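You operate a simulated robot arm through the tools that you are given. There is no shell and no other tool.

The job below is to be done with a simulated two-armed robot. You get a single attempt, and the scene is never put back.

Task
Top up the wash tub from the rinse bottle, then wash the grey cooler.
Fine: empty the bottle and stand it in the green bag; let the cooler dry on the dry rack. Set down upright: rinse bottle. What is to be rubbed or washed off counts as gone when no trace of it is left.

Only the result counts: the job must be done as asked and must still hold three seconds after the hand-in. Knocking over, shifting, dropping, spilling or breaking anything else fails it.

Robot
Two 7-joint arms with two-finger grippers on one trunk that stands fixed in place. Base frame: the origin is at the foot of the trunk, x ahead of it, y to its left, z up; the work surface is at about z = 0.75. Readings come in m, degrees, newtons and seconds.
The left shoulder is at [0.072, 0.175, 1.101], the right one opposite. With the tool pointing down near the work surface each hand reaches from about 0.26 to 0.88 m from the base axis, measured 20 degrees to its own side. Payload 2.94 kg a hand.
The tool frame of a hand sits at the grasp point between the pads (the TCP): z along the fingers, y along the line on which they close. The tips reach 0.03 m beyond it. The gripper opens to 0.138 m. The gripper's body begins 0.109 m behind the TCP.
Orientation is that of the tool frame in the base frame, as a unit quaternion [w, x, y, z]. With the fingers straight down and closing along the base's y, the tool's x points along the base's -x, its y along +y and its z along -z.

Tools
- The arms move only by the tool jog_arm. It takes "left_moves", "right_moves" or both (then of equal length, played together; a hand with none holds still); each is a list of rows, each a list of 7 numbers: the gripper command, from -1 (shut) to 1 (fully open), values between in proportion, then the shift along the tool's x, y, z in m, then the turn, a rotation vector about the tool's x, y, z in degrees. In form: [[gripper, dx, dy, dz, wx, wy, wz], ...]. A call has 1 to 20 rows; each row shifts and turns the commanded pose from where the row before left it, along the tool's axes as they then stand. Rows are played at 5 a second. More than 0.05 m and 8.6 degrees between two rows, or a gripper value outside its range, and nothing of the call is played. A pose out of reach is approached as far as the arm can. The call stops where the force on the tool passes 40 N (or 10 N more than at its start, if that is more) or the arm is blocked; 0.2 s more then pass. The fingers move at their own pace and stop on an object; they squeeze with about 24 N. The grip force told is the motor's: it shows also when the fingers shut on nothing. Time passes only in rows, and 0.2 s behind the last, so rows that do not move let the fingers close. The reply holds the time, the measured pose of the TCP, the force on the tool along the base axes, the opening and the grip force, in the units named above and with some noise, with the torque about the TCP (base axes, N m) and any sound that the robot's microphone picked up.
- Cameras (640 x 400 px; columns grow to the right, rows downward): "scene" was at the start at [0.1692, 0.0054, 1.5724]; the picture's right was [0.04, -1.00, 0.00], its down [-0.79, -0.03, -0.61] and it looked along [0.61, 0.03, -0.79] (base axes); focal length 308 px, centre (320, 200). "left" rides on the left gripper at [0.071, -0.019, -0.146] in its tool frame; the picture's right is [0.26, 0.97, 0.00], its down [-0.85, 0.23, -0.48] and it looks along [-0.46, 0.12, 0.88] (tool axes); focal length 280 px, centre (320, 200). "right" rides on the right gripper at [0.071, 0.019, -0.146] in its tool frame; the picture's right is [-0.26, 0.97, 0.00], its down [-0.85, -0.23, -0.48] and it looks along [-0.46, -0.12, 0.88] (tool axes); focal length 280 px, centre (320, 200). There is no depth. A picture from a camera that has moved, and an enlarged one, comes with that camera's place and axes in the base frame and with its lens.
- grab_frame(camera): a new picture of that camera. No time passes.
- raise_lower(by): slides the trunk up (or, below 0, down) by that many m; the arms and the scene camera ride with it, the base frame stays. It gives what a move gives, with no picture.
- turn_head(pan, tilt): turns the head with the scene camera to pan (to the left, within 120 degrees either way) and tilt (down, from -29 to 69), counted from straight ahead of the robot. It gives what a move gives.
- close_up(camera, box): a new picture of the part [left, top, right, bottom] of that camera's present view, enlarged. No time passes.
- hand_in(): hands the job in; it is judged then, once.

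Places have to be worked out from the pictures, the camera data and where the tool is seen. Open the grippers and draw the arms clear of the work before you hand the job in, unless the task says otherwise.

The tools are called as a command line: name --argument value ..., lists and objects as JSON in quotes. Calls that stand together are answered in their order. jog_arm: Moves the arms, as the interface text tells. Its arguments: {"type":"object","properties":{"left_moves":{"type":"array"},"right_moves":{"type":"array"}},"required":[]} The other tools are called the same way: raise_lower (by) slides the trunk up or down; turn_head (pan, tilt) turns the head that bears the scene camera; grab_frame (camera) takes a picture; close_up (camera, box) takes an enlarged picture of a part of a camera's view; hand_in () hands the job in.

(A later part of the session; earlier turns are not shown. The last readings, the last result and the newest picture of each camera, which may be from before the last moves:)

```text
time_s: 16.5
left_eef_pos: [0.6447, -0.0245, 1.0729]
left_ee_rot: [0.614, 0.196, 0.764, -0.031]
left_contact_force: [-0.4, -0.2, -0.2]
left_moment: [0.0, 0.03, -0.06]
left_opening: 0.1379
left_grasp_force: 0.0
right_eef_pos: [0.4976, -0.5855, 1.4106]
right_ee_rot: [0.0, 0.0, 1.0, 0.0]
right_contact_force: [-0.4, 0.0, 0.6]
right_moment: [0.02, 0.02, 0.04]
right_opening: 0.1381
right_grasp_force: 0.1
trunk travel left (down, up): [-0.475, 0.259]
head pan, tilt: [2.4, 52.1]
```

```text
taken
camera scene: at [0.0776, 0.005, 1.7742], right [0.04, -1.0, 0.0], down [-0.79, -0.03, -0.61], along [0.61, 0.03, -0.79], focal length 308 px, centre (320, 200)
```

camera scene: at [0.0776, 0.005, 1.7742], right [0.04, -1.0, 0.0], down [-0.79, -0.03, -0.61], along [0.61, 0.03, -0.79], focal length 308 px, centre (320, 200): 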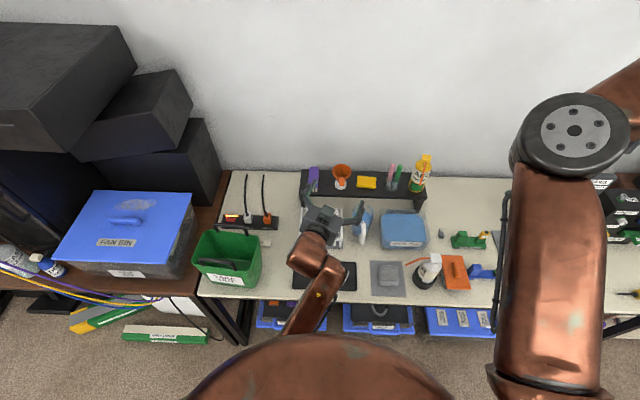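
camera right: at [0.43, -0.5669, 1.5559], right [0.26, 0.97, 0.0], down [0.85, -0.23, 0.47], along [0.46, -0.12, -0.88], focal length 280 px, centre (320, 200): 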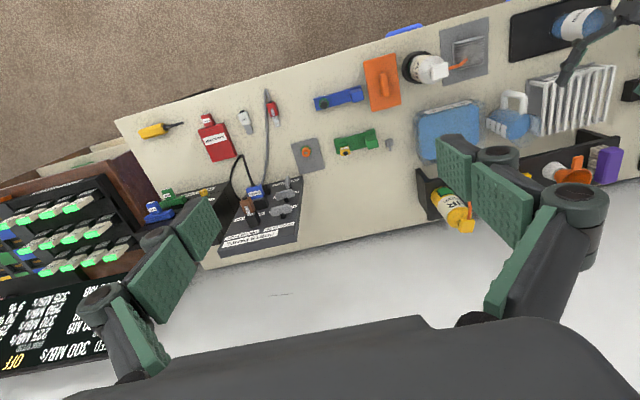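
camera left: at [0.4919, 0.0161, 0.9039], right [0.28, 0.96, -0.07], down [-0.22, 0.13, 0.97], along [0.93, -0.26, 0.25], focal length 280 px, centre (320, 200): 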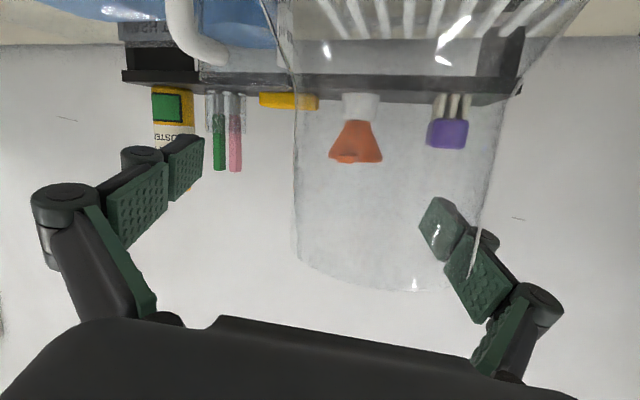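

The elbow has swung in close to the trunk in this posture. I level the hand's roll and yaw it to point more to the right (azimuth about −60°), which should bring the elbow back out to the left.

jog_arm --left_moves '[[1, 0, 0, 0, 0, 0, -5.5], [1, 0, 0, 0, 0, 0, -5.5], [1, 0, 0, 0, 7.76, 0, 1.93], [1, 0, 0, 0, 7.76, 0, 1.93], [1, 0, 0, 0, 7.76, 0, 1.93], [1, 0, 0, 0, 7.76, 0, 1.93], [1, 0, 0, 0, 7.76, 0, 1.93]]'

grab_frame --camera "scene"

```text
time_s: 18.1
left_eef_pos: [0.6457, -0.0271, 1.0747]
left_ee_rot: [0.539, 0.381, 0.691, -0.296]
left_contact_force: [-0.5, -0.7, -0.3]
left_moment: [-0.01, 0.02, -0.02]
left_opening: 0.1383
left_grasp_force: 0.0
right_eef_pos: [0.4993, -0.5827, 1.4113]
right_ee_rot: [0.0, -0.001, 1.0, 0.0]
right_contact_force: [-0.2, -0.3, 0.0]
right_moment: [-0.03, 0.0, 0.03]
right_opening: 0.1381
right_grasp_force: 0.1
trunk travel left (down, up): [-0.475, 0.259]
head pan, tilt: [2.4, 52.1]
```

```text
taken
camera scene: at [0.0783, 0.0064, 1.7741], right [0.04, -1.0, 0.0], down [-0.79, -0.03, -0.61], along [0.61, 0.03, -0.79], focal length 308 px, centre (320, 200)
```

scene: 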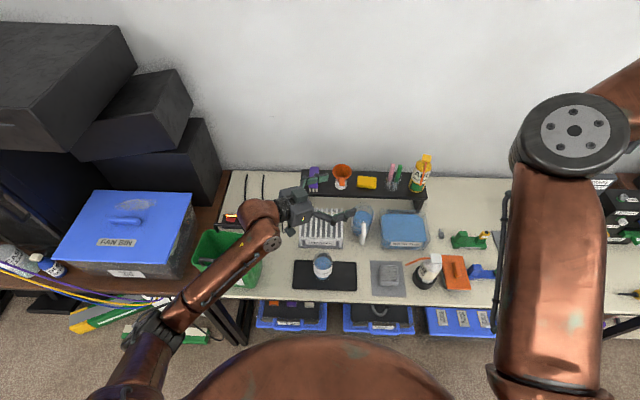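

The elbow is out on the left again and the bottle is undisturbed. I rehearse moving the empty hand to the tub's near side, pointing right (azimuth about −80°) and level.

jog_arm --left_moves '[[1, 0.0036, -0.0271, 0.0368, 0, 0, 0], [1, 0.0036, -0.0271, 0.0368, 0, 0, 0], [1, 0.0036, -0.0271, 0.0368, 0, 0, 0], [1, 0.0036, -0.0271, 0.0368, 0, 0, 0], [1, 0.0036, -0.0271, 0.0368, 0, 0, 0], [1, 0.0036, -0.0271, 0.0368, 0, 0, 0], [1, 0, 0, 0, 6.8, 0, 1.72], [1, 0, 0, 0, 6.8, 0, 1.72], [1, 0, 0, 0, 6.8, 0, 1.72], [1, 0, 0, 0, 0, -7, 0], [1, 0, 0, 0, 0, -7, 0]]'

grab_frame --camera "scene"

```text
time_s: 20.5
left_eef_pos: [0.6205, -0.2911, 1.0007]
left_ee_rot: [0.548, 0.448, 0.547, -0.447]
left_contact_force: [0.6, 0.3, 1.2]
left_moment: [0.02, 0.01, -0.02]
left_opening: 0.1379
left_grasp_force: 0.1
left hand out of reach, approached as far as the arm can: row 9
right_eef_pos: [0.5003, -0.5847, 1.4105]
right_ee_rot: [0.001, -0.001, 1.0, -0.001]
right_contact_force: [0.3, -1.0, 1.1]
right_moment: [0.02, 0.0, -0.02]
right_opening: 0.1378
right_grasp_force: 0.0
trunk travel left (down, up): [-0.475, 0.259]
head pan, tilt: [2.4, 52.1]
```

```text
taken
camera scene: at [0.078, 0.0042, 1.7741], right [0.04, -1.0, 0.0], down [-0.79, -0.03, -0.61], along [0.61, 0.03, -0.79], focal length 308 px, centre (320, 200)
```

scene: 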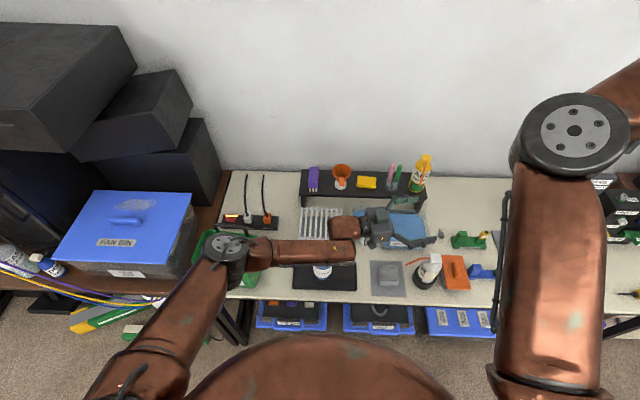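

The hand reached the pour pose, level with azimuth about −78°. I now rehearse the roll that would tip the bottle's mouth forward over the tub.

jog_arm --left_moves '[[1, 0, 0, 0, 0, 0, -8.5], [1, 0, 0, 0, 0, 0, -8.5], [1, 0, 0, 0, 0, 0, -8.5], [1, 0, 0, 0, 0, 0, -8.5], [1, 0, 0, 0, 0, 0, -8.5], [1, 0, 0, 0, 0, 0, -8.5], [1, 0, 0, 0, 0, 0, -8.5], [1, 0, 0, 0, 0, 0, -8.5], [1, 0, 0, 0, 0, 0, -8.5], [1, 0, 0, 0, 0, 0, -8.5], [1, 0, 0, 0, 0, 0, -8.5], [1, 0, 0, 0, 0, 0, -8.5], [1, 0, 0, 0, 0, 0, -8.5], [1, 0, 0, 0, 0, 0, -8.5], [1, 0, 0, 0, 0, 0, -8.5], [1, 0, 0, 0, 0, 0, -8.5]]'

grab_frame --camera "scene"

```text
time_s: 23.9
left_eef_pos: [0.6198, -0.2904, 1.0001]
left_ee_rot: [0.211, 0.34, -0.621, 0.675]
left_contact_force: [-0.1, 0.0, 0.2]
left_moment: [-0.02, -0.03, -0.03]
left_opening: 0.1383
left_grasp_force: 0.0
right_eef_pos: [0.4995, -0.5853, 1.4098]
right_ee_rot: [0.0, 0.0, 1.0, 0.0]
right_contact_force: [0.3, 0.1, 1.4]
right_moment: [0.04, 0.01, -0.03]
right_opening: 0.1382
right_grasp_force: 0.1
trunk travel left (down, up): [-0.475, 0.259]
head pan, tilt: [2.4, 52.1]
```

```text
taken
camera scene: at [0.0778, 0.0047, 1.7742], right [0.04, -1.0, 0.0], down [-0.79, -0.03, -0.61], along [0.61, 0.03, -0.79], focal length 308 px, centre (320, 200)
```

scene: 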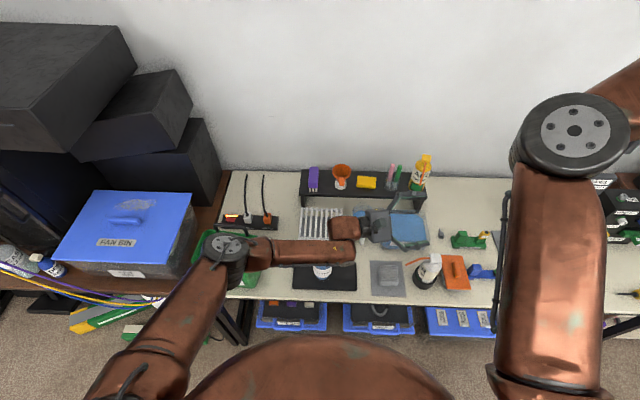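

The roll works to 136° without trouble. I test four more rows of roll and look through the left camera at the tub.

jog_arm --left_moves '[[1, 0, 0, 0, 0, 0, -8.5], [1, 0, 0, 0, 0, 0, -8.5], [1, 0, 0, 0, 0, 0, -8.5], [1, 0, 0, 0, 0, 0, -8.5]]'

grab_frame --camera "left"

close_up --camera "scene" --box '[280, 180, 480, 310]'

```text
time_s: 24.9
left_eef_pos: [0.6194, -0.2917, 0.9987]
left_ee_rot: [0.397, 0.506, -0.496, 0.583]
left_contact_force: [0.5, -0.1, -0.4]
left_moment: [-0.08, -0.03, 0.01]
left_opening: 0.1382
left_grasp_force: 0.1
right_eef_pos: [0.4983, -0.5881, 1.4094]
right_ee_rot: [-0.001, 0.001, 1.0, 0.001]
right_contact_force: [-0.7, -1.1, -1.0]
right_moment: [0.06, -0.05, -0.01]
right_opening: 0.1381
right_grasp_force: 0.0
trunk travel left (down, up): [-0.475, 0.259]
head pan, tilt: [2.4, 52.1]
```

```text
taken
camera left: at [0.5972, -0.1476, 1.0738], right [-0.98, -0.2, 0.09], down [-0.17, 0.46, -0.87], along [0.13, -0.87, -0.48], focal length 280 px, centre (320, 200)
```

left: 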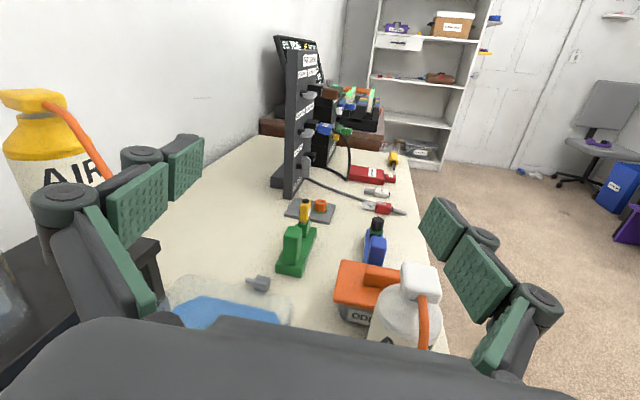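

```text
3.08 times, centred on (380, 245) of scene
camera zoom: at [0.0775, 0.0016, 1.7743], right [0.04, -1.0, 0.0], down [-0.79, -0.03, -0.61], along [0.61, 0.03, -0.79], focal length 948 px, centre (135, 62)
```

zoom: 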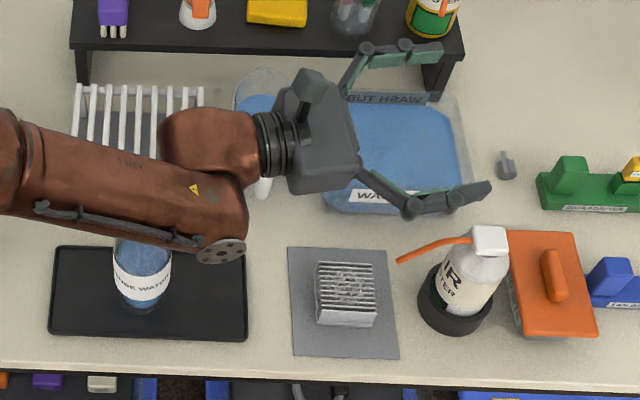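

The wrist rolls to 170° freely, so the side grip and pour are feasible with the hand coming from the left. I roll the hand back.

jog_arm --left_moves '[[1, 0, 0, 0, 0, 0, 8.5], [1, 0, 0, 0, 0, 0, 8.5], [1, 0, 0, 0, 0, 0, 8.5], [1, 0, 0, 0, 0, 0, 8.5], [1, 0, 0, 0, 0, 0, 8.5], [1, 0, 0, 0, 0, 0, 8.5], [1, 0, 0, 0, 0, 0, 8.5], [1, 0, 0, 0, 0, 0, 8.5], [1, 0, 0, 0, 0, 0, 8.5], [1, 0, 0, 0, 0, 0, 8.5], [1, 0, 0, 0, 0, 0, 8.5], [1, 0, 0, 0, 0, 0, 8.5], [1, 0, 0, 0, 0, 0, 8.5], [1, 0, 0, 0, 0, 0, 8.5], [1, 0, 0, 0, 0, 0, 8.5], [1, 0, 0, 0, 0, 0, 8.5], [1, 0, 0, 0, 0, 0, 8.5], [1, 0, 0, 0, 0, 0, 8.5], [1, 0, 0, 0, 0, 0, 8.5], [1, 0, 0, 0, 0, 0, 8.5]]'

```text
time_s: 29.1
left_eef_pos: [0.6187, -0.2899, 1.0007]
left_ee_rot: [0.549, 0.449, 0.547, -0.445]
left_contact_force: [-0.3, -0.1, 0.3]
left_moment: [0.0, 0.02, -0.01]
left_opening: 0.1382
left_grasp_force: 0.0
right_eef_pos: [0.4989, -0.5862, 1.4115]
right_ee_rot: [0.0, 0.0, 1.0, -0.001]
right_contact_force: [-0.5, -0.3, 0.1]
right_moment: [-0.01, 0.02, 0.04]
right_opening: 0.1382
right_grasp_force: 0.1
trunk travel left (down, up): [-0.475, 0.259]
head pan, tilt: [2.4, 52.1]
```

The hand is back level. I raise it, carry it back above the bottle, yaw it to about −32° and dip the pitch by 10° for table clearance.

jog_arm --left_moves '[[1, -0.035, 0, 0, 0, 0, 0], [1, -0.035, 0, 0, 0, 0, 0], [1, 0, -0.0022, -0.039, 0, 0, 0], [1, 0, -0.0022, -0.039, 0, 0, 0], [1, 0, -0.0022, -0.039, 0, 0, 0], [1, 0, -0.0022, -0.039, 0, 0, 0], [1, 0, -0.0022, -0.039, 0, 0, 0], [1, 0, -0.0022, -0.039, 0, 0, 0], [1, 0, -0.0022, -0.039, 0, 0, 0], [1, 0, -0.0022, -0.039, 0, 0, 0], [1, 0, 0, 0, -7.7, 0, 0], [1, 0, 0, 0, -7.7, 0, 0], [1, 0, 0, 0, -7.7, 0, 0], [1, 0, 0, 0, -7.7, 0, 0], [1, 0, 0, 0, -7.7, 0, 0], [1, 0, 0, 0, -7.7, 0, 0], [1, 0, 0, 0, 0, 6, 0], [1, 0, 0, 0, 0, 6, 0]]'

close_up --camera "scene" --box '[160, 180, 400, 330]'

```text
time_s: 32.9
left_eef_pos: [0.5386, 0.0107, 1.0708]
left_ee_rot: [0.604, 0.218, 0.747, -0.174]
left_contact_force: [-0.4, -0.7, 0.2]
left_moment: [0.01, -0.04, -0.02]
left_opening: 0.138
left_grasp_force: 0.0
right_eef_pos: [0.4986, -0.5866, 1.4115]
right_ee_rot: [0.0, -0.001, 1.0, 0.0]
right_contact_force: [-0.6, -0.6, -0.5]
right_moment: [0.02, 0.0, -0.01]
right_opening: 0.1377
right_grasp_force: 0.0
trunk travel left (down, up): [-0.475, 0.259]
head pan, tilt: [2.4, 52.1]
```

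```text
2.67 times, centred on (280, 255) of scene
camera zoom: at [0.0773, 0.0041, 1.7742], right [0.04, -1.0, 0.0], down [-0.79, -0.03, -0.61], along [0.61, 0.03, -0.79], focal length 822 px, centre (427, 53)
```

zoom: 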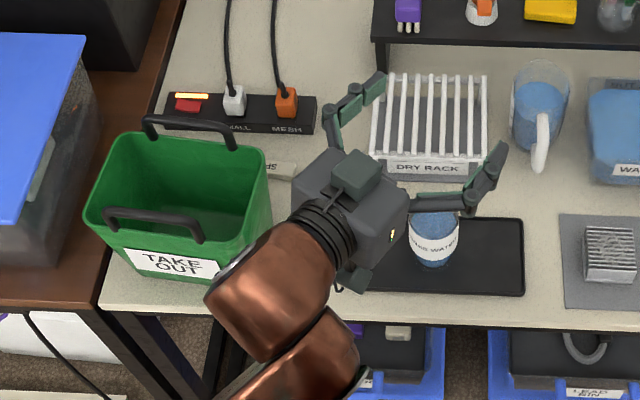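

The hand hangs above the bottle at azimuth −32°, pitched 12° down, clear of the bag. I descend around the bottle in two parts, stopping above the tray to check alignment.

jog_arm --left_moves '[[1, 0.04, 0.0005, 0.0089, 0, 0, 0], [1, 0.04, 0.0005, 0.0089, 0, 0, 0], [1, 0.04, 0.0005, 0.0089, 0, 0, 0], [1, 0.04, 0.0005, 0.0089, 0, 0, 0]]'

grab_frame --camera "left"

close_up --camera "scene" --box '[240, 220, 400, 330]'

```text
time_s: 33.9
left_eef_pos: [0.5432, 0.0121, 0.9068]
left_ee_rot: [0.606, 0.218, 0.745, -0.175]
left_contact_force: [-0.5, -0.1, 1.0]
left_moment: [0.0, 0.01, -0.03]
left_opening: 0.138
left_grasp_force: 0.0
right_eef_pos: [0.4985, -0.5852, 1.4111]
right_ee_rot: [0.0, 0.0, 1.0, 0.0]
right_contact_force: [0.8, 0.0, 0.0]
right_moment: [0.01, 0.02, 0.01]
right_opening: 0.1379
right_grasp_force: 0.0
trunk travel left (down, up): [-0.475, 0.259]
head pan, tilt: [2.4, 52.1]
```

```text
taken
camera left: at [0.4014, 0.0816, 0.867], right [0.47, 0.84, -0.25], down [-0.12, 0.35, 0.93], along [0.87, -0.41, 0.27], focal length 280 px, centre (320, 200)
```

left: 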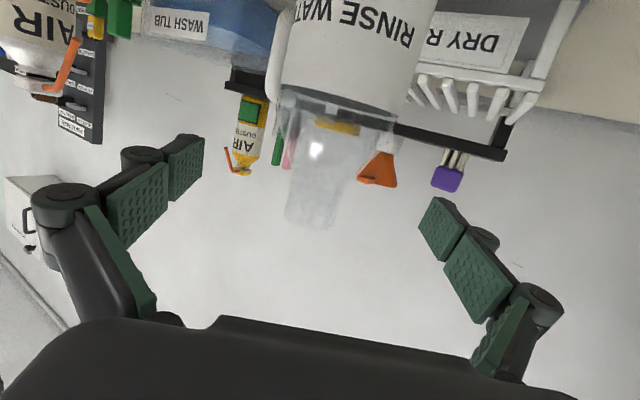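

```text
3.64 times, centred on (320, 275) of scene
camera zoom: at [0.0778, 0.0047, 1.7742], right [0.04, -1.0, 0.0], down [-0.79, -0.03, -0.61], along [0.61, 0.03, -0.79], focal length 1120 px, centre (320, -73)
```

zoom: 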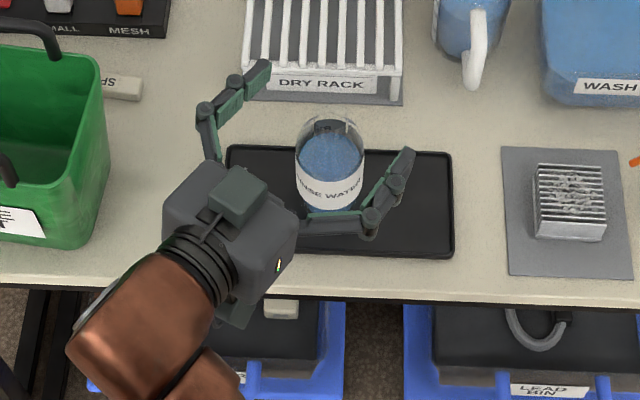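

The bottle is centred between the fingers laterally. I go down the rest of the way to grip height (z≈0.825) and look again.

jog_arm --left_moves '[[1, 0.0271, 0, 0.0039, 0, 0, 0], [1, 0.0271, 0, 0.0039, 0, 0, 0], [1, 0.0271, 0, 0.0039, 0, 0, 0]]'

grab_frame --camera "left"

close_up --camera "scene" --box '[240, 220, 400, 330]'

```text
time_s: 34.7
left_eef_pos: [0.5388, 0.0169, 0.8264]
left_ee_rot: [0.605, 0.217, 0.746, -0.175]
left_contact_force: [0.3, -0.3, -0.6]
left_moment: [0.01, 0.0, -0.03]
left_opening: 0.1381
left_grasp_force: 0.1
right_eef_pos: [0.4992, -0.5848, 1.41]
right_ee_rot: [0.0, 0.0, 1.0, 0.0]
right_contact_force: [0.6, -0.8, 0.2]
right_moment: [0.0, -0.01, 0.0]
right_opening: 0.138
right_grasp_force: 0.1
trunk travel left (down, up): [-0.475, 0.259]
head pan, tilt: [2.4, 52.1]
```

```text
taken
camera left: at [0.3966, 0.0857, 0.7865], right [0.47, 0.84, -0.25], down [-0.12, 0.35, 0.93], along [0.87, -0.41, 0.27], focal length 280 px, centre (320, 200)
```

left: 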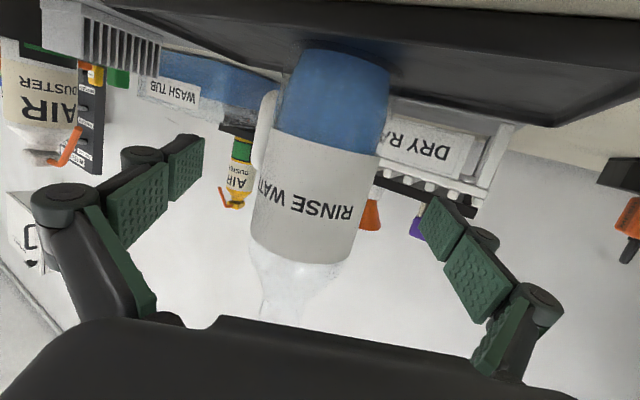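

```text
3.64 times, centred on (320, 275) of scene
camera zoom: at [0.0776, 0.005, 1.7742], right [0.04, -1.0, 0.0], down [-0.79, -0.03, -0.61], along [0.61, 0.03, -0.79], focal length 1120 px, centre (320, -73)
```

zoom: 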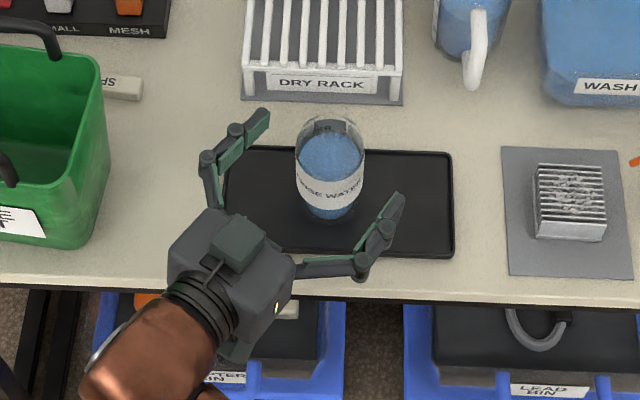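

The bottle's axis now lies right at the grasp point (its width in the near view matches the TCP depth). I close the gripper.

jog_arm --left_moves '[[-1, 0, 0, 0, 0, 0, 0], [-1, 0, 0, 0, 0, 0, 0], [-1, 0, 0, 0, 0, 0, 0], [-1, 0, 0, 0, 0, 0, 0], [-1, 0, 0, 0, 0, 0, 0], [-1, 0, 0, 0, 0, 0, 0], [-1, 0, 0, 0, 0, 0, 0], [-1, 0, 0, 0, 0, 0, 0]]'

grab_frame --camera "left"

```text
time_s: 36.5
left_eef_pos: [0.5389, 0.0169, 0.825]
left_ee_rot: [0.605, 0.218, 0.745, -0.175]
left_contact_force: [-0.6, -0.1, 0.8]
left_moment: [0.0, -0.01, 0.03]
left_opening: 0.0594
left_grasp_force: 24.3
right_eef_pos: [0.4992, -0.5853, 1.4107]
right_ee_rot: [0.0, 0.0, 1.0, 0.0]
right_contact_force: [-0.3, 0.1, 0.1]
right_moment: [0.01, -0.04, 0.0]
right_opening: 0.1381
right_grasp_force: 0.0
trunk travel left (down, up): [-0.475, 0.259]
head pan, tilt: [2.4, 52.1]
```

```text
taken
camera left: at [0.3967, 0.0858, 0.7867], right [0.47, 0.84, -0.25], down [-0.12, 0.35, 0.93], along [0.87, -0.41, 0.27], focal length 280 px, centre (320, 200)
```

left: 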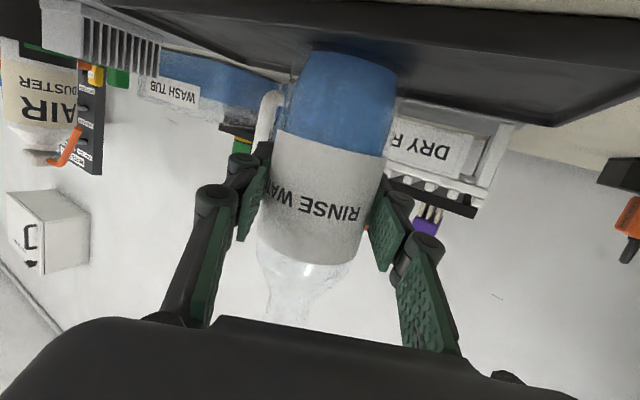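

The grip holds at 59 mm with 24 N. I lift the bottle straight up, slowly first.

jog_arm --left_moves '[[-1, -0.0098, 0, -0.0021, 0, 0, 0], [-1, -0.0196, 0, -0.0042, 0, 0, 0], [-1, -0.0293, 0, -0.0063, 0, 0, 0], [-1, -0.0293, 0, -0.0063, 0, 0, 0], [-1, -0.0293, 0, -0.0063, 0, 0, 0], [-1, -0.0293, 0, -0.0063, 0, 0, 0], [-1, -0.0293, 0, -0.0063, 0, 0, 0], [-1, -0.0293, 0, -0.0063, 0, 0, 0], [-1, -0.0293, 0, -0.0063, 0, 0, 0], [-1, 0, 0, 0, 0, 0, 0]]'

grab_frame --camera "scene"

grab_frame --camera "left"

```text
time_s: 38.7
left_eef_pos: [0.538, 0.0163, 1.064]
left_ee_rot: [0.606, 0.216, 0.745, -0.174]
left_contact_force: [-0.2, 0.7, -1.6]
left_moment: [0.06, -0.01, 0.0]
left_opening: 0.0591
left_grasp_force: 24.1
right_eef_pos: [0.4996, -0.5848, 1.4107]
right_ee_rot: [0.0, 0.001, 1.0, 0.0]
right_contact_force: [0.1, -0.5, -0.1]
right_moment: [-0.03, -0.02, 0.01]
right_opening: 0.1381
right_grasp_force: 0.0
trunk travel left (down, up): [-0.475, 0.259]
head pan, tilt: [2.4, 52.1]
```

```text
taken
camera scene: at [0.0775, 0.0052, 1.7742], right [0.04, -1.0, 0.0], down [-0.79, -0.03, -0.61], along [0.61, 0.03, -0.79], focal length 308 px, centre (320, 200)
```

scene: 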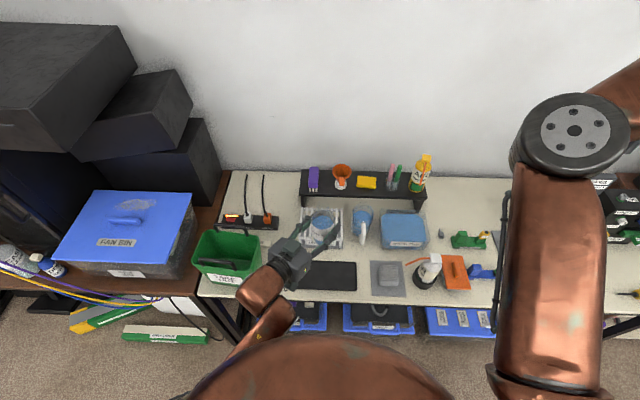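

```text
taken
camera left: at [0.395, 0.0849, 1.026], right [0.47, 0.84, -0.25], down [-0.12, 0.35, 0.93], along [0.87, -0.41, 0.27], focal length 280 px, centre (320, 200)
```

left: 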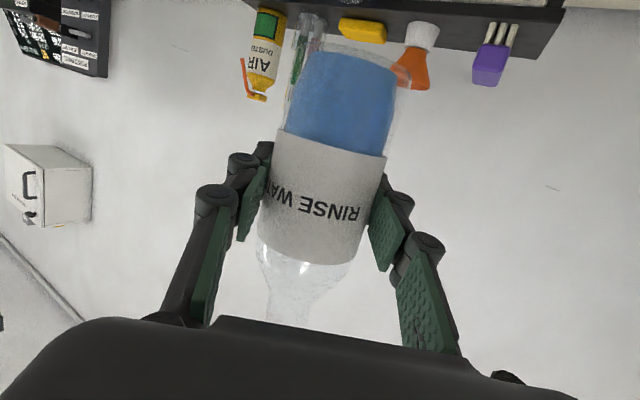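

The bottle is lifted and upright. I yaw the hand to azimuth −78° in place, level it, and carry the bottle to the near-left side of the tub, high above the duster and jug.

jog_arm --left_moves '[[-1, 0, 0, 0, 7.53, 0, 1.62], [-1, 0, 0, 0, 7.53, 0, 1.62], [-1, 0, 0, 0, 7.53, 0, 1.62], [-1, 0, 0, 0, 7.53, 0, 1.62], [-1, 0, 0, 0, 7.53, 0, 1.62], [-1, 0, 0, 0, 7.53, 0, 1.62], [-1, 0, 0, 0, 0, -6, 0], [-1, 0, 0, 0, 0, -6, 0], [-1, 0.0043, -0.0022, 0.0341, 0, 0, 0], [-1, 0.0043, -0.0022, 0.0341, 0, 0, 0], [-1, 0.0043, -0.0022, 0.0341, 0, 0, 0], [-1, 0.0043, -0.0022, 0.0341, 0, 0, 0], [-1, 0.0043, -0.0022, 0.0341, 0, 0, 0], [-1, 0.0043, -0.0022, 0.0341, 0, 0, 0], [-1, 0.0043, -0.0022, 0.0341, 0, 0, 0], [-1, 0.0043, -0.0022, 0.0341, 0, 0, 0], [-1, 0, 0, 0, 0, 0, 0]]'

close_up --camera "scene" --box '[280, 150, 520, 310]'

grab_frame --camera "scene"

```text
time_s: 42.3
left_eef_pos: [0.5744, -0.2543, 1.0292]
left_ee_rot: [0.548, 0.449, 0.547, -0.447]
left_contact_force: [0.3, 0.6, -1.1]
left_moment: [0.01, 0.0, 0.01]
left_opening: 0.0591
left_grasp_force: 24.1
right_eef_pos: [0.4988, -0.5839, 1.4106]
right_ee_rot: [0.001, 0.0, 1.0, -0.001]
right_contact_force: [-1.3, 1.3, 0.7]
right_moment: [-0.06, 0.0, 0.01]
right_opening: 0.1383
right_grasp_force: 0.0
trunk travel left (down, up): [-0.475, 0.259]
head pan, tilt: [2.4, 52.1]
```

```text
2.50 times, centred on (400, 230) of scene
camera zoom: at [0.0776, 0.0061, 1.7742], right [0.04, -1.0, 0.0], down [-0.79, -0.03, -0.61], along [0.61, 0.03, -0.79], focal length 770 px, centre (120, 125)
```

zoom: 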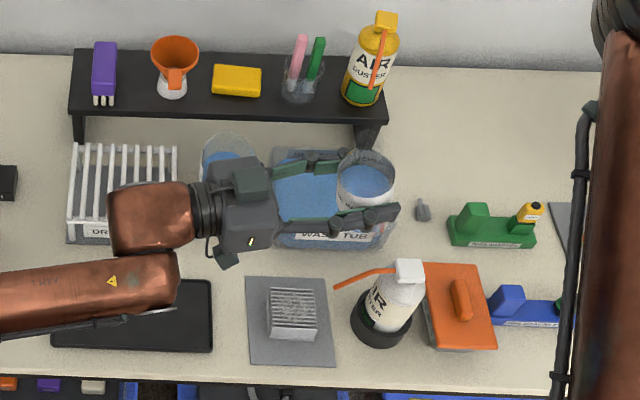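

```text
taken
camera scene: at [0.0776, 0.0061, 1.7742], right [0.04, -1.0, 0.0], down [-0.79, -0.03, -0.61], along [0.61, 0.03, -0.79], focal length 308 px, centre (320, 200)
```

scene: 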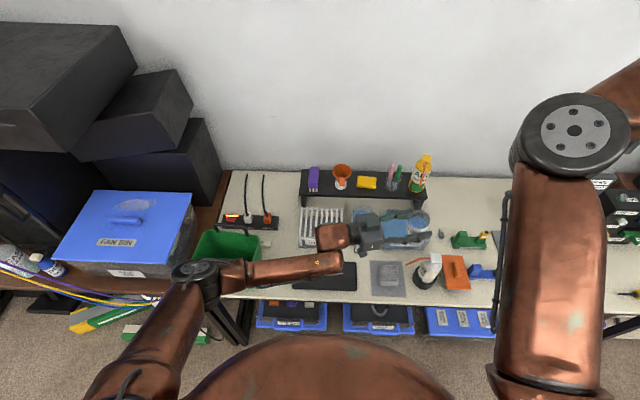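

The bottle hangs at (0.574, −0.254, 1.03), in front of the tub's near wall. I start tipping it forward towards the tub, to about 76°, coming down slightly, then look.

jog_arm --left_moves '[[-1, 0, 0, 0, 0, 0, -8], [-1, 0, 0, 0, 0, 0, -8], [-1, 0, 0, 0, 0, 0, -8], [-1, 0, 0, 0, 0, 0, -8], [-1, 0, 0, 0, 0, 0, -8], [-1, 0, 0, 0, 0, 0, -8], [-1, 0, 0, 0, 0, 0, -8], [-1, 0, 0, 0, 0, 0, -8], [-1, 0.0036, 0.0075, 0, 0, 0, -4], [-1, 0.0031, 0.0077, 0, 0, 0, -4], [-1, 0.0026, 0.0079, 0, 0, 0, -4]]'

close_up --camera "scene" --box '[340, 180, 460, 280]'

grab_frame --camera "left"

```text
time_s: 44.7
left_eef_pos: [0.5745, -0.255, 1.0049]
left_ee_rot: [0.156, 0.018, 0.708, -0.689]
left_contact_force: [-0.7, -0.8, -0.1]
left_moment: [0.0, 0.01, 0.0]
left_opening: 0.0592
left_grasp_force: 23.6
right_eef_pos: [0.4996, -0.5847, 1.4118]
right_ee_rot: [0.0, -0.001, 1.0, 0.0]
right_contact_force: [0.0, 0.0, -0.3]
right_moment: [0.0, 0.01, 0.0]
right_opening: 0.1379
right_grasp_force: 0.0
trunk travel left (down, up): [-0.475, 0.259]
head pan, tilt: [2.4, 52.1]
```

```text
4.00 times, centred on (400, 230) of scene
camera zoom: at [0.0779, 0.0048, 1.7741], right [0.04, -1.0, 0.0], down [-0.79, -0.03, -0.61], along [0.61, 0.03, -0.79], focal length 1233 px, centre (0, 80)
```

zoom: 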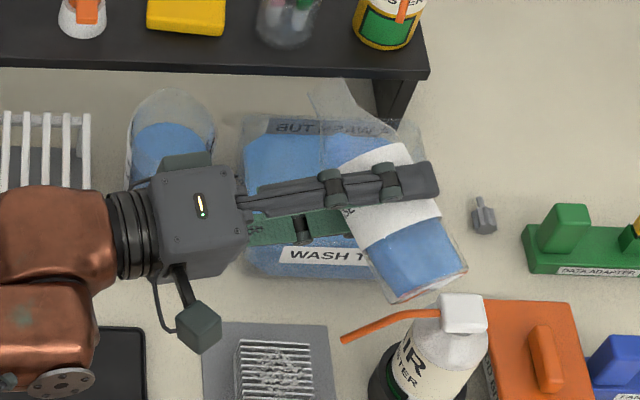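

```text
taken
camera left: at [0.4746, -0.1263, 1.0065], right [-0.02, 0.0, -1.0], down [0.77, 0.64, -0.01], along [0.64, -0.77, -0.01], focal length 280 px, centre (320, 200)
```

left: 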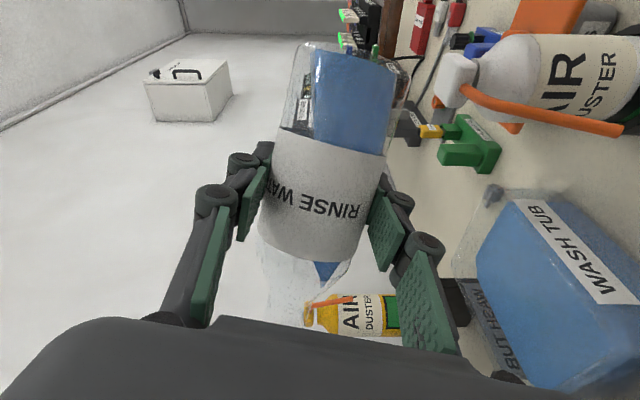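

The tilt is about 76° and no water flows yet, but the mouth sits near y −0.225, too close to the tub's left wall. I shift the bottle 4.5 cm to the right (it stays above the duster's cap), then tip on to about 88° and hold.

jog_arm --left_moves '[[-1, 0, 0, 0.0225, 0, 0, 0], [-1, 0, 0, 0.0225, 0, 0, 0], [-1, 0.0016, 0.0065, 0, 0, 0, -4], [-1, 0.0012, 0.0066, 0, 0, 0, -4], [-1, 0.0007, 0.0067, 0, 0, 0, -4], [-1, 0, 0, 0, 0, 0, 0], [-1, 0, 0, 0, 0, 0, 0]]'

close_up --camera "scene" --box '[340, 180, 460, 280]'

grab_frame --camera "left"

```text
time_s: 46.3
left_eef_pos: [0.5827, -0.2974, 0.9846]
left_ee_rot: [0.084, -0.057, 0.705, -0.702]
left_contact_force: [-1.0, -0.2, -0.2]
left_moment: [-0.01, 0.04, -0.01]
left_opening: 0.0593
left_grasp_force: 23.6
right_eef_pos: [0.4972, -0.5843, 1.4118]
right_ee_rot: [0.0, 0.0, 1.0, 0.0]
right_contact_force: [-0.7, -0.4, 1.1]
right_moment: [-0.03, -0.01, 0.01]
right_opening: 0.1381
right_grasp_force: 0.1
trunk travel left (down, up): [-0.475, 0.259]
head pan, tilt: [2.4, 52.1]
```

```text
4.00 times, centred on (400, 230) of scene
camera zoom: at [0.078, 0.0045, 1.7742], right [0.04, -1.0, 0.0], down [-0.79, -0.03, -0.61], along [0.61, 0.03, -0.79], focal length 1233 px, centre (0, 80)
```

zoom: 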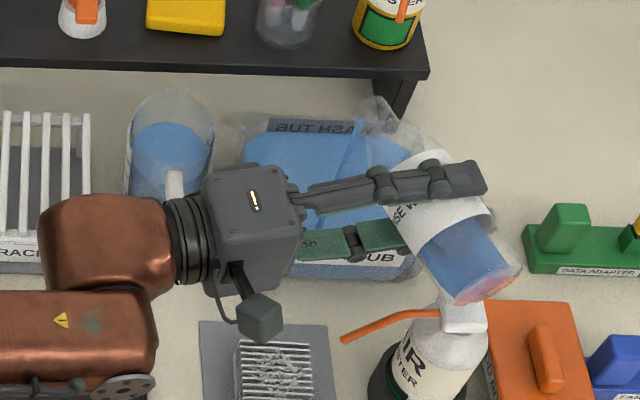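

```text
taken
camera left: at [0.4849, -0.1694, 1.0015], right [-0.22, -0.04, -0.97], down [0.75, 0.64, -0.2], along [0.63, -0.77, -0.11], focal length 280 px, centre (320, 200)
```

left: 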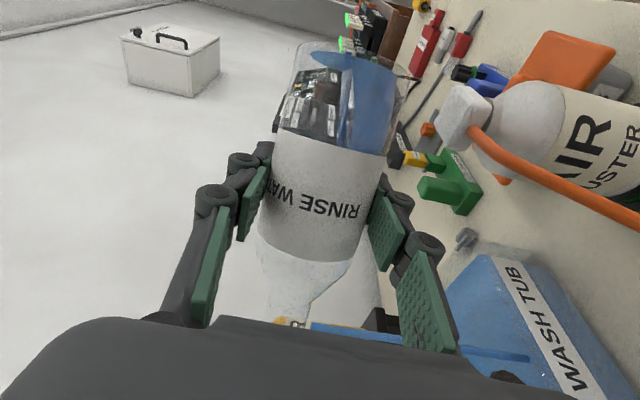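

Water is flowing in a stream from the mouth into the middle of the tub. I hold a little, then tip further slowly while moving forward slightly.

jog_arm --left_moves '[[-1, 0, 0, 0, 0, 0, 0], [-1, 0, 0, 0, 0, 0, 0], [-1, 0, 0, 0, 0, 0, 0], [-1, 0, 0, 0, 0, 0, 0], [-1, -0.004, 0.0001, 0.001, 0, 0, -4], [-1, -0.004, -0.0001, 0.001, 0, 0, -4], [-1, -0.004, -0.0004, 0.001, 0, 0, -4], [-1, -0.0039, -0.0007, 0.001, 0, 0, -4], [-1, -0.0039, -0.001, 0.001, 0, 0, -4], [-1, -0.0038, -0.0012, 0.001, 0, 0, -4], [-1, 0, 0, 0, 0, 0, 0], [-1, 0, 0, 0, 0, 0, 0]]'

close_up --camera "scene" --box '[340, 180, 460, 280]'

grab_frame --camera "left"

```text
time_s: 48.9
left_eef_pos: [0.6077, -0.3009, 0.9848]
left_ee_rot: [0.065, 0.2, -0.679, 0.704]
left_contact_force: [0.8, -0.1, 0.1]
left_moment: [-0.05, 0.01, 0.02]
left_opening: 0.0595
left_grasp_force: 23.7
right_eef_pos: [0.499, -0.5845, 1.4111]
right_ee_rot: [0.0, -0.001, 1.0, 0.0]
right_contact_force: [0.0, 0.1, 0.4]
right_moment: [-0.02, 0.01, 0.02]
right_opening: 0.1382
right_grasp_force: 0.0
trunk travel left (down, up): [-0.475, 0.259]
head pan, tilt: [2.4, 52.1]
```

```text
4.00 times, centred on (400, 230) of scene
camera zoom: at [0.0779, 0.0047, 1.7742], right [0.04, -1.0, 0.0], down [-0.79, -0.03, -0.61], along [0.61, 0.03, -0.79], focal length 1233 px, centre (0, 80)
```

zoom: 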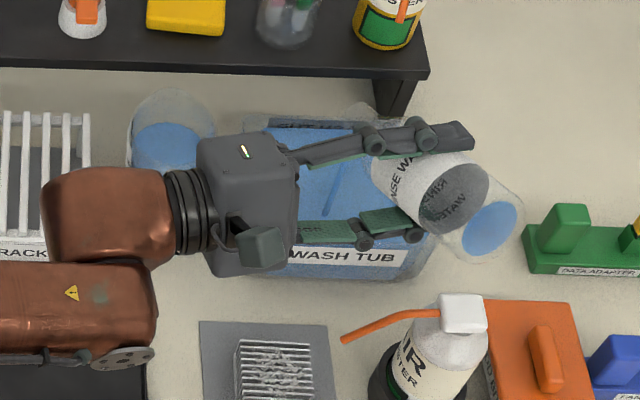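

```text
taken
camera left: at [0.5225, -0.1682, 1.0292], right [-0.59, -0.12, -0.8], down [0.6, 0.61, -0.53], along [0.55, -0.79, -0.29], focal length 280 px, centre (320, 200)
```

left: 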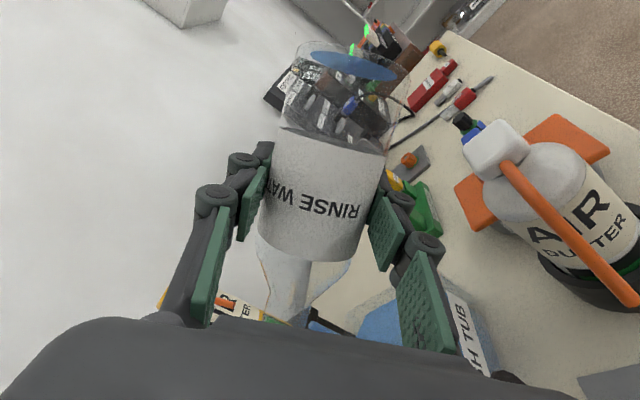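

A thin stream still falls into the tub and most of the bottle is empty. I keep tipping to about 152° while following forward so the mouth stays over the tub's middle.

jog_arm --left_moves '[[-1, -0.0062, -0.0008, 0.001, 0, 0, -4], [-1, -0.0061, -0.0013, 0.001, 0, 0, -4], [-1, -0.006, -0.0017, 0.001, 0, 0, -4], [-1, -0.0058, -0.0022, 0.001, 0, 0, -4], [-1, -0.0056, -0.0025, 0.001, 0, 0, -4], [-1, -0.0055, -0.0029, 0.001, 0, 0, -4], [-1, -0.0053, -0.0033, 0.001, 0, 0, -4], [-1, -0.005, -0.0036, 0.001, 0, 0, -4], [-1, -0.0047, -0.004, 0.001, 0, 0, -4], [-1, -0.0045, -0.0043, 0.001, 0, 0, -4], [-1, 0, 0, 0, 0, 0, 0], [-1, 0, 0, 0, 0, 0, 0], [-1, 0, 0, 0, 0, 0, 0], [-1, 0, 0, 0, 0, 0, 0], [-1, 0, 0, 0, 0, 0, 0]]'

close_up --camera "scene" --box '[340, 180, 460, 280]'

grab_frame --camera "left"

```text
time_s: 52.1
left_eef_pos: [0.6513, -0.3049, 0.9738]
left_ee_rot: [0.304, 0.405, -0.578, 0.64]
left_contact_force: [0.6, 0.4, -0.9]
left_moment: [0.0, -0.02, 0.02]
left_opening: 0.0594
left_grasp_force: 23.9
left hand out of reach, approached as far as the arm can: row 10
right_eef_pos: [0.4993, -0.5857, 1.4103]
right_ee_rot: [0.0, 0.0, 1.0, 0.0]
right_contact_force: [0.3, 0.5, 0.2]
right_moment: [0.01, 0.0, 0.04]
right_opening: 0.1382
right_grasp_force: 0.1
trunk travel left (down, up): [-0.475, 0.259]
head pan, tilt: [2.4, 52.1]
```

```text
4.00 times, centred on (400, 230) of scene
camera zoom: at [0.078, 0.0043, 1.7742], right [0.04, -1.0, 0.0], down [-0.79, -0.03, -0.61], along [0.61, 0.03, -0.79], focal length 1233 px, centre (0, 80)
```

zoom: 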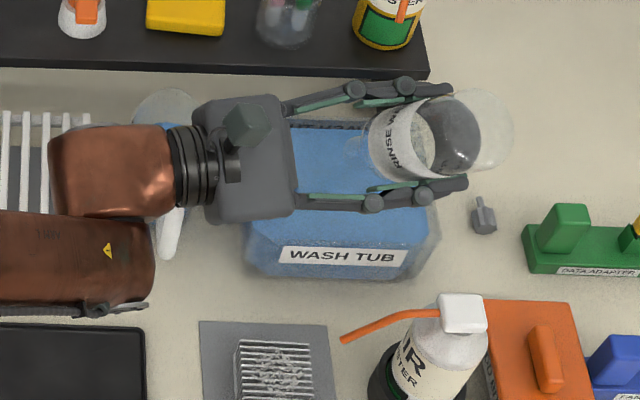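

```text
taken
camera left: at [0.6097, -0.1646, 1.0449], right [-0.95, -0.16, -0.25], down [0.14, 0.5, -0.85], along [0.27, -0.85, -0.46], focal length 280 px, centre (320, 200)
```

left: 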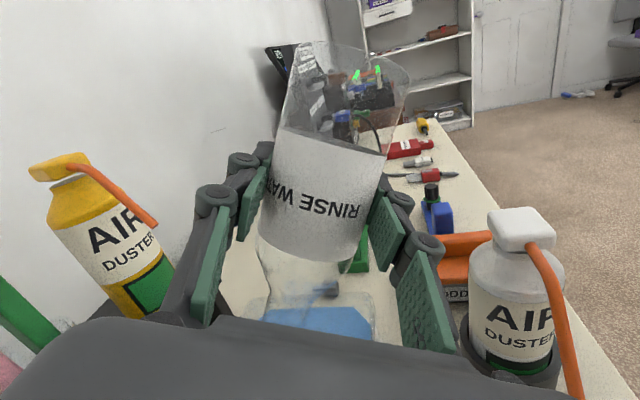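

The bottle looks clear now at about 150° of tilt. I hold it there a little longer for the last drops and check it closely.

jog_arm --left_moves '[[-1, 0, 0, 0, 0, 0, 0], [-1, 0, 0, 0, 0, 0, 0], [-1, 0, 0, 0, 0, 0, 0], [-1, 0, 0, 0, 0, 0, 0], [-1, 0, 0, 0, 0, 0, 0], [-1, 0, 0, 0, 0, 0, 0], [-1, 0, 0, 0, 0, 0, 0], [-1, 0, 0, 0, 0, 0, 0], [-1, 0, 0, 0, 0, 0, 0], [-1, 0, 0, 0, 0, 0, 0]]'

close_up --camera "left" --box '[220, 30, 440, 360]'

close_up --camera "scene" --box '[350, 190, 450, 260]'

```text
time_s: 54.3
left_eef_pos: [0.6518, -0.3069, 0.9746]
left_ee_rot: [0.303, 0.406, -0.577, 0.641]
left_contact_force: [0.5, 0.2, -0.9]
left_moment: [0.02, -0.01, 0.0]
left_opening: 0.0593
left_grasp_force: 24.1
right_eef_pos: [0.4989, -0.5848, 1.4112]
right_ee_rot: [0.0, -0.001, 1.0, -0.001]
right_contact_force: [0.5, 0.2, 0.0]
right_moment: [-0.05, 0.02, 0.04]
right_opening: 0.1378
right_grasp_force: 0.0
trunk travel left (down, up): [-0.475, 0.259]
head pan, tilt: [2.4, 52.1]
```

```text
1.21 times, centred on (330, 195) of left
camera zoom: at [0.6096, -0.1645, 1.045], right [-0.95, -0.16, -0.25], down [0.14, 0.5, -0.85], along [0.27, -0.85, -0.46], focal length 340 px, centre (308, 206)
```

zoom: 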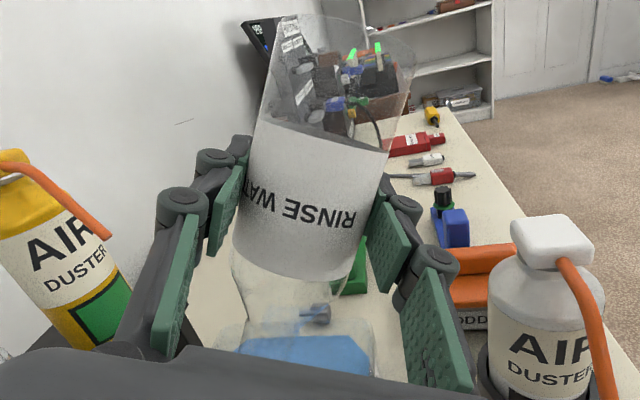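

```text
5.71 times, centred on (400, 225) of scene
camera zoom: at [0.078, 0.0045, 1.7742], right [0.04, -1.0, 0.0], down [-0.79, -0.03, -0.61], along [0.61, 0.03, -0.79], focal length 1761 px, centre (-137, 57)
```

zoom: 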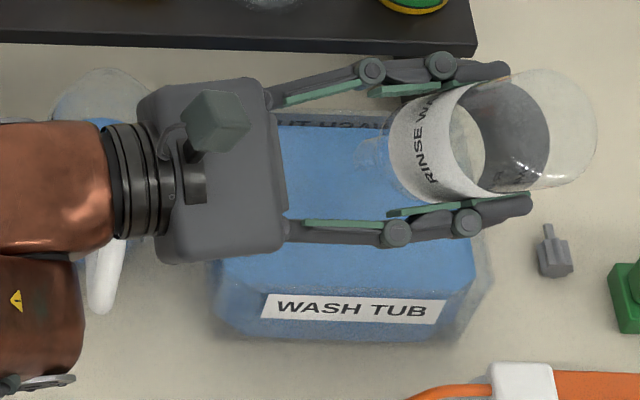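

The bottle is empty and clear. I raise it a little and roll the hand back upright over the tub.

jog_arm --left_moves '[[-1, 0.026, -0.0148, 0, 0, 0, 0], [-1, 0.026, -0.0148, 0, 0, 0, 0], [-1, 0, 0, 0, 0, 0, 8.37], [-1, 0, 0, 0, 0, 0, 8.37], [-1, 0, 0, 0, 0, 0, 8.37], [-1, 0, 0, 0, 0, 0, 8.37], [-1, 0, 0, 0, 0, 0, 8.37], [-1, 0, 0, 0, 0, 0, 8.37], [-1, 0, 0, 0, 0, 0, 8.37], [-1, 0, 0, 0, 0, 0, 8.37], [-1, 0, 0, 0, 0, 0, 8.37], [-1, 0, 0, 0, 0, 0, 8.37], [-1, 0, 0, 0, 0, 0, 8.37], [-1, 0, 0, 0, 0, 0, 8.37], [-1, 0, 0, 0, 0, 0, 8.37], [-1, 0, 0, 0, 0, 0, 8.37], [-1, 0, 0, 0, 0, 0, 8.37], [-1, 0, 0, 0, 0, 0, 8.37], [-1, 0, 0, 0, 0, 0, 8.37], [-1, 0, 0, 0, 0, 0, 8.37]]'

grab_frame --camera "left"

grab_frame --camera "scene"

```text
time_s: 58.5
left_eef_pos: [0.6521, -0.3059, 1.0334]
left_ee_rot: [0.543, 0.444, 0.551, -0.452]
left_contact_force: [0.0, -0.2, -1.7]
left_moment: [-0.01, -0.03, -0.01]
left_opening: 0.0593
left_grasp_force: 24.2
right_eef_pos: [0.4994, -0.5853, 1.4113]
right_ee_rot: [0.0, 0.0, 1.0, 0.001]
right_contact_force: [-0.8, -0.3, -0.4]
right_moment: [0.02, 0.0, 0.0]
right_opening: 0.1381
right_grasp_force: 0.1
trunk travel left (down, up): [-0.475, 0.259]
head pan, tilt: [2.4, 52.1]
```

```text
taken
camera left: at [0.6046, -0.1661, 0.964], right [0.94, 0.19, -0.28], down [0.15, 0.51, 0.85], along [0.3, -0.84, 0.46], focal length 280 px, centre (320, 200)
```

left: 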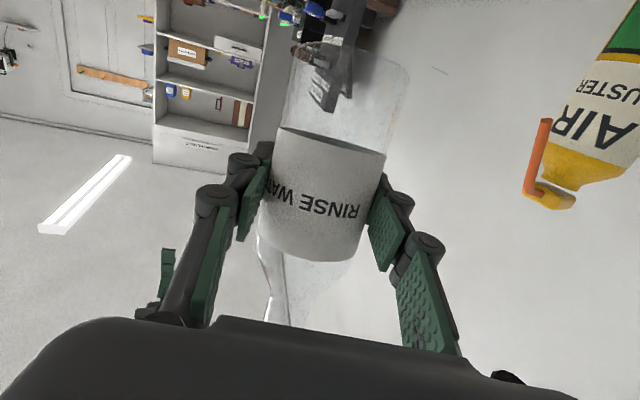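

```text
taken
camera scene: at [0.0779, 0.0046, 1.7742], right [0.04, -1.0, 0.0], down [-0.79, -0.03, -0.61], along [0.61, 0.03, -0.79], focal length 308 px, centre (320, 200)
```

scene: 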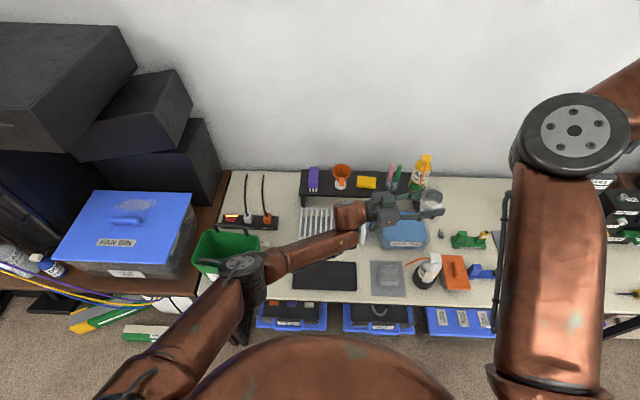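

The empty bottle is upright again. I carry it back above its tray, reversing the yaw and pitch, so I can set it down and re-grip it from above for the bag.

jog_arm --left_moves '[[-1, -0.0033, -0.0053, -0.0373, 0, 0, 0], [-1, -0.0033, -0.0053, -0.0373, 0, 0, 0], [-1, -0.0033, -0.0053, -0.0373, 0, 0, 0], [-1, -0.0033, -0.0053, -0.0373, 0, 0, 0], [-1, -0.0033, -0.0053, -0.0373, 0, 0, 0], [-1, -0.0033, -0.0053, -0.0373, 0, 0, 0], [-1, -0.0033, -0.0053, -0.0373, 0, 0, 0], [-1, -0.0033, -0.0053, -0.0373, 0, 0, 0], [-1, -0.0033, -0.0053, -0.0373, 0, 0, 0], [-1, 0, 0, 0, -7.8, -0.12, 0], [-1, 0, 0, 0, -7.8, -0.12, 0], [-1, 0, 0, 0, -7.8, -0.12, 0], [-1, 0, 0, 0, -7.8, -0.12, 0], [-1, 0, 0, 0, -7.8, -0.12, 0], [-1, 0, 0, 0, -7.8, -0.12, 0], [-1, 0, 0, 0, 0, 6, 0], [-1, 0, 0, 0, 0, 6, 0], [-1, 0, 0, 0, 0, 0, 0]]'

grab_frame --camera "left"

close_up --camera "scene" --box '[200, 180, 440, 330]'

```text
time_s: 62.3
left_eef_pos: [0.5391, 0.0155, 1.0643]
left_ee_rot: [0.602, 0.208, 0.751, -0.177]
left_contact_force: [-0.3, 0.2, -0.1]
left_moment: [0.02, -0.02, -0.01]
left_opening: 0.0598
left_grasp_force: 23.7
right_eef_pos: [0.4989, -0.5842, 1.4109]
right_ee_rot: [0.0, 0.0, 1.0, 0.0]
right_contact_force: [-0.1, -0.2, -1.0]
right_moment: [-0.03, -0.02, -0.04]
right_opening: 0.138
right_grasp_force: 0.1
trunk travel left (down, up): [-0.475, 0.259]
head pan, tilt: [2.4, 52.1]
```

```text
taken
camera left: at [0.3963, 0.0814, 1.0276], right [0.46, 0.85, -0.27], down [-0.11, 0.36, 0.93], along [0.88, -0.39, 0.26], focal length 280 px, centre (320, 200)
```

left: 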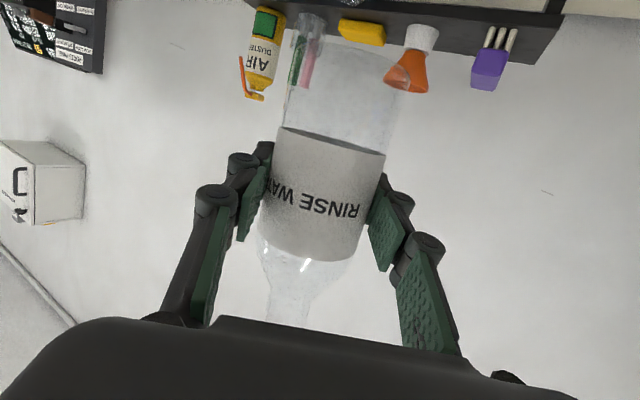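

```text
2.67 times, centred on (320, 255) of scene
camera zoom: at [0.0776, 0.0053, 1.7742], right [0.04, -1.0, 0.0], down [-0.79, -0.03, -0.61], along [0.61, 0.03, -0.79], focal length 822 px, centre (320, 53)
```

zoom: 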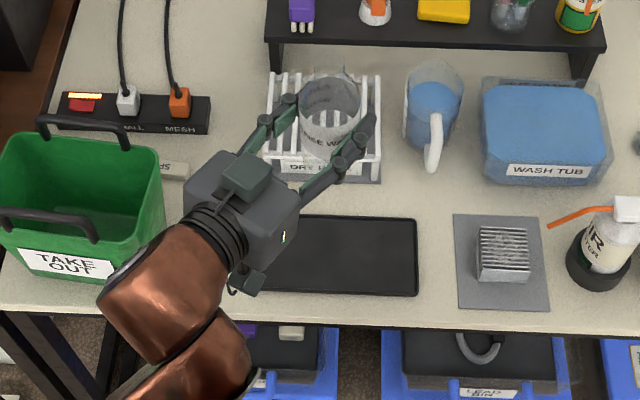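

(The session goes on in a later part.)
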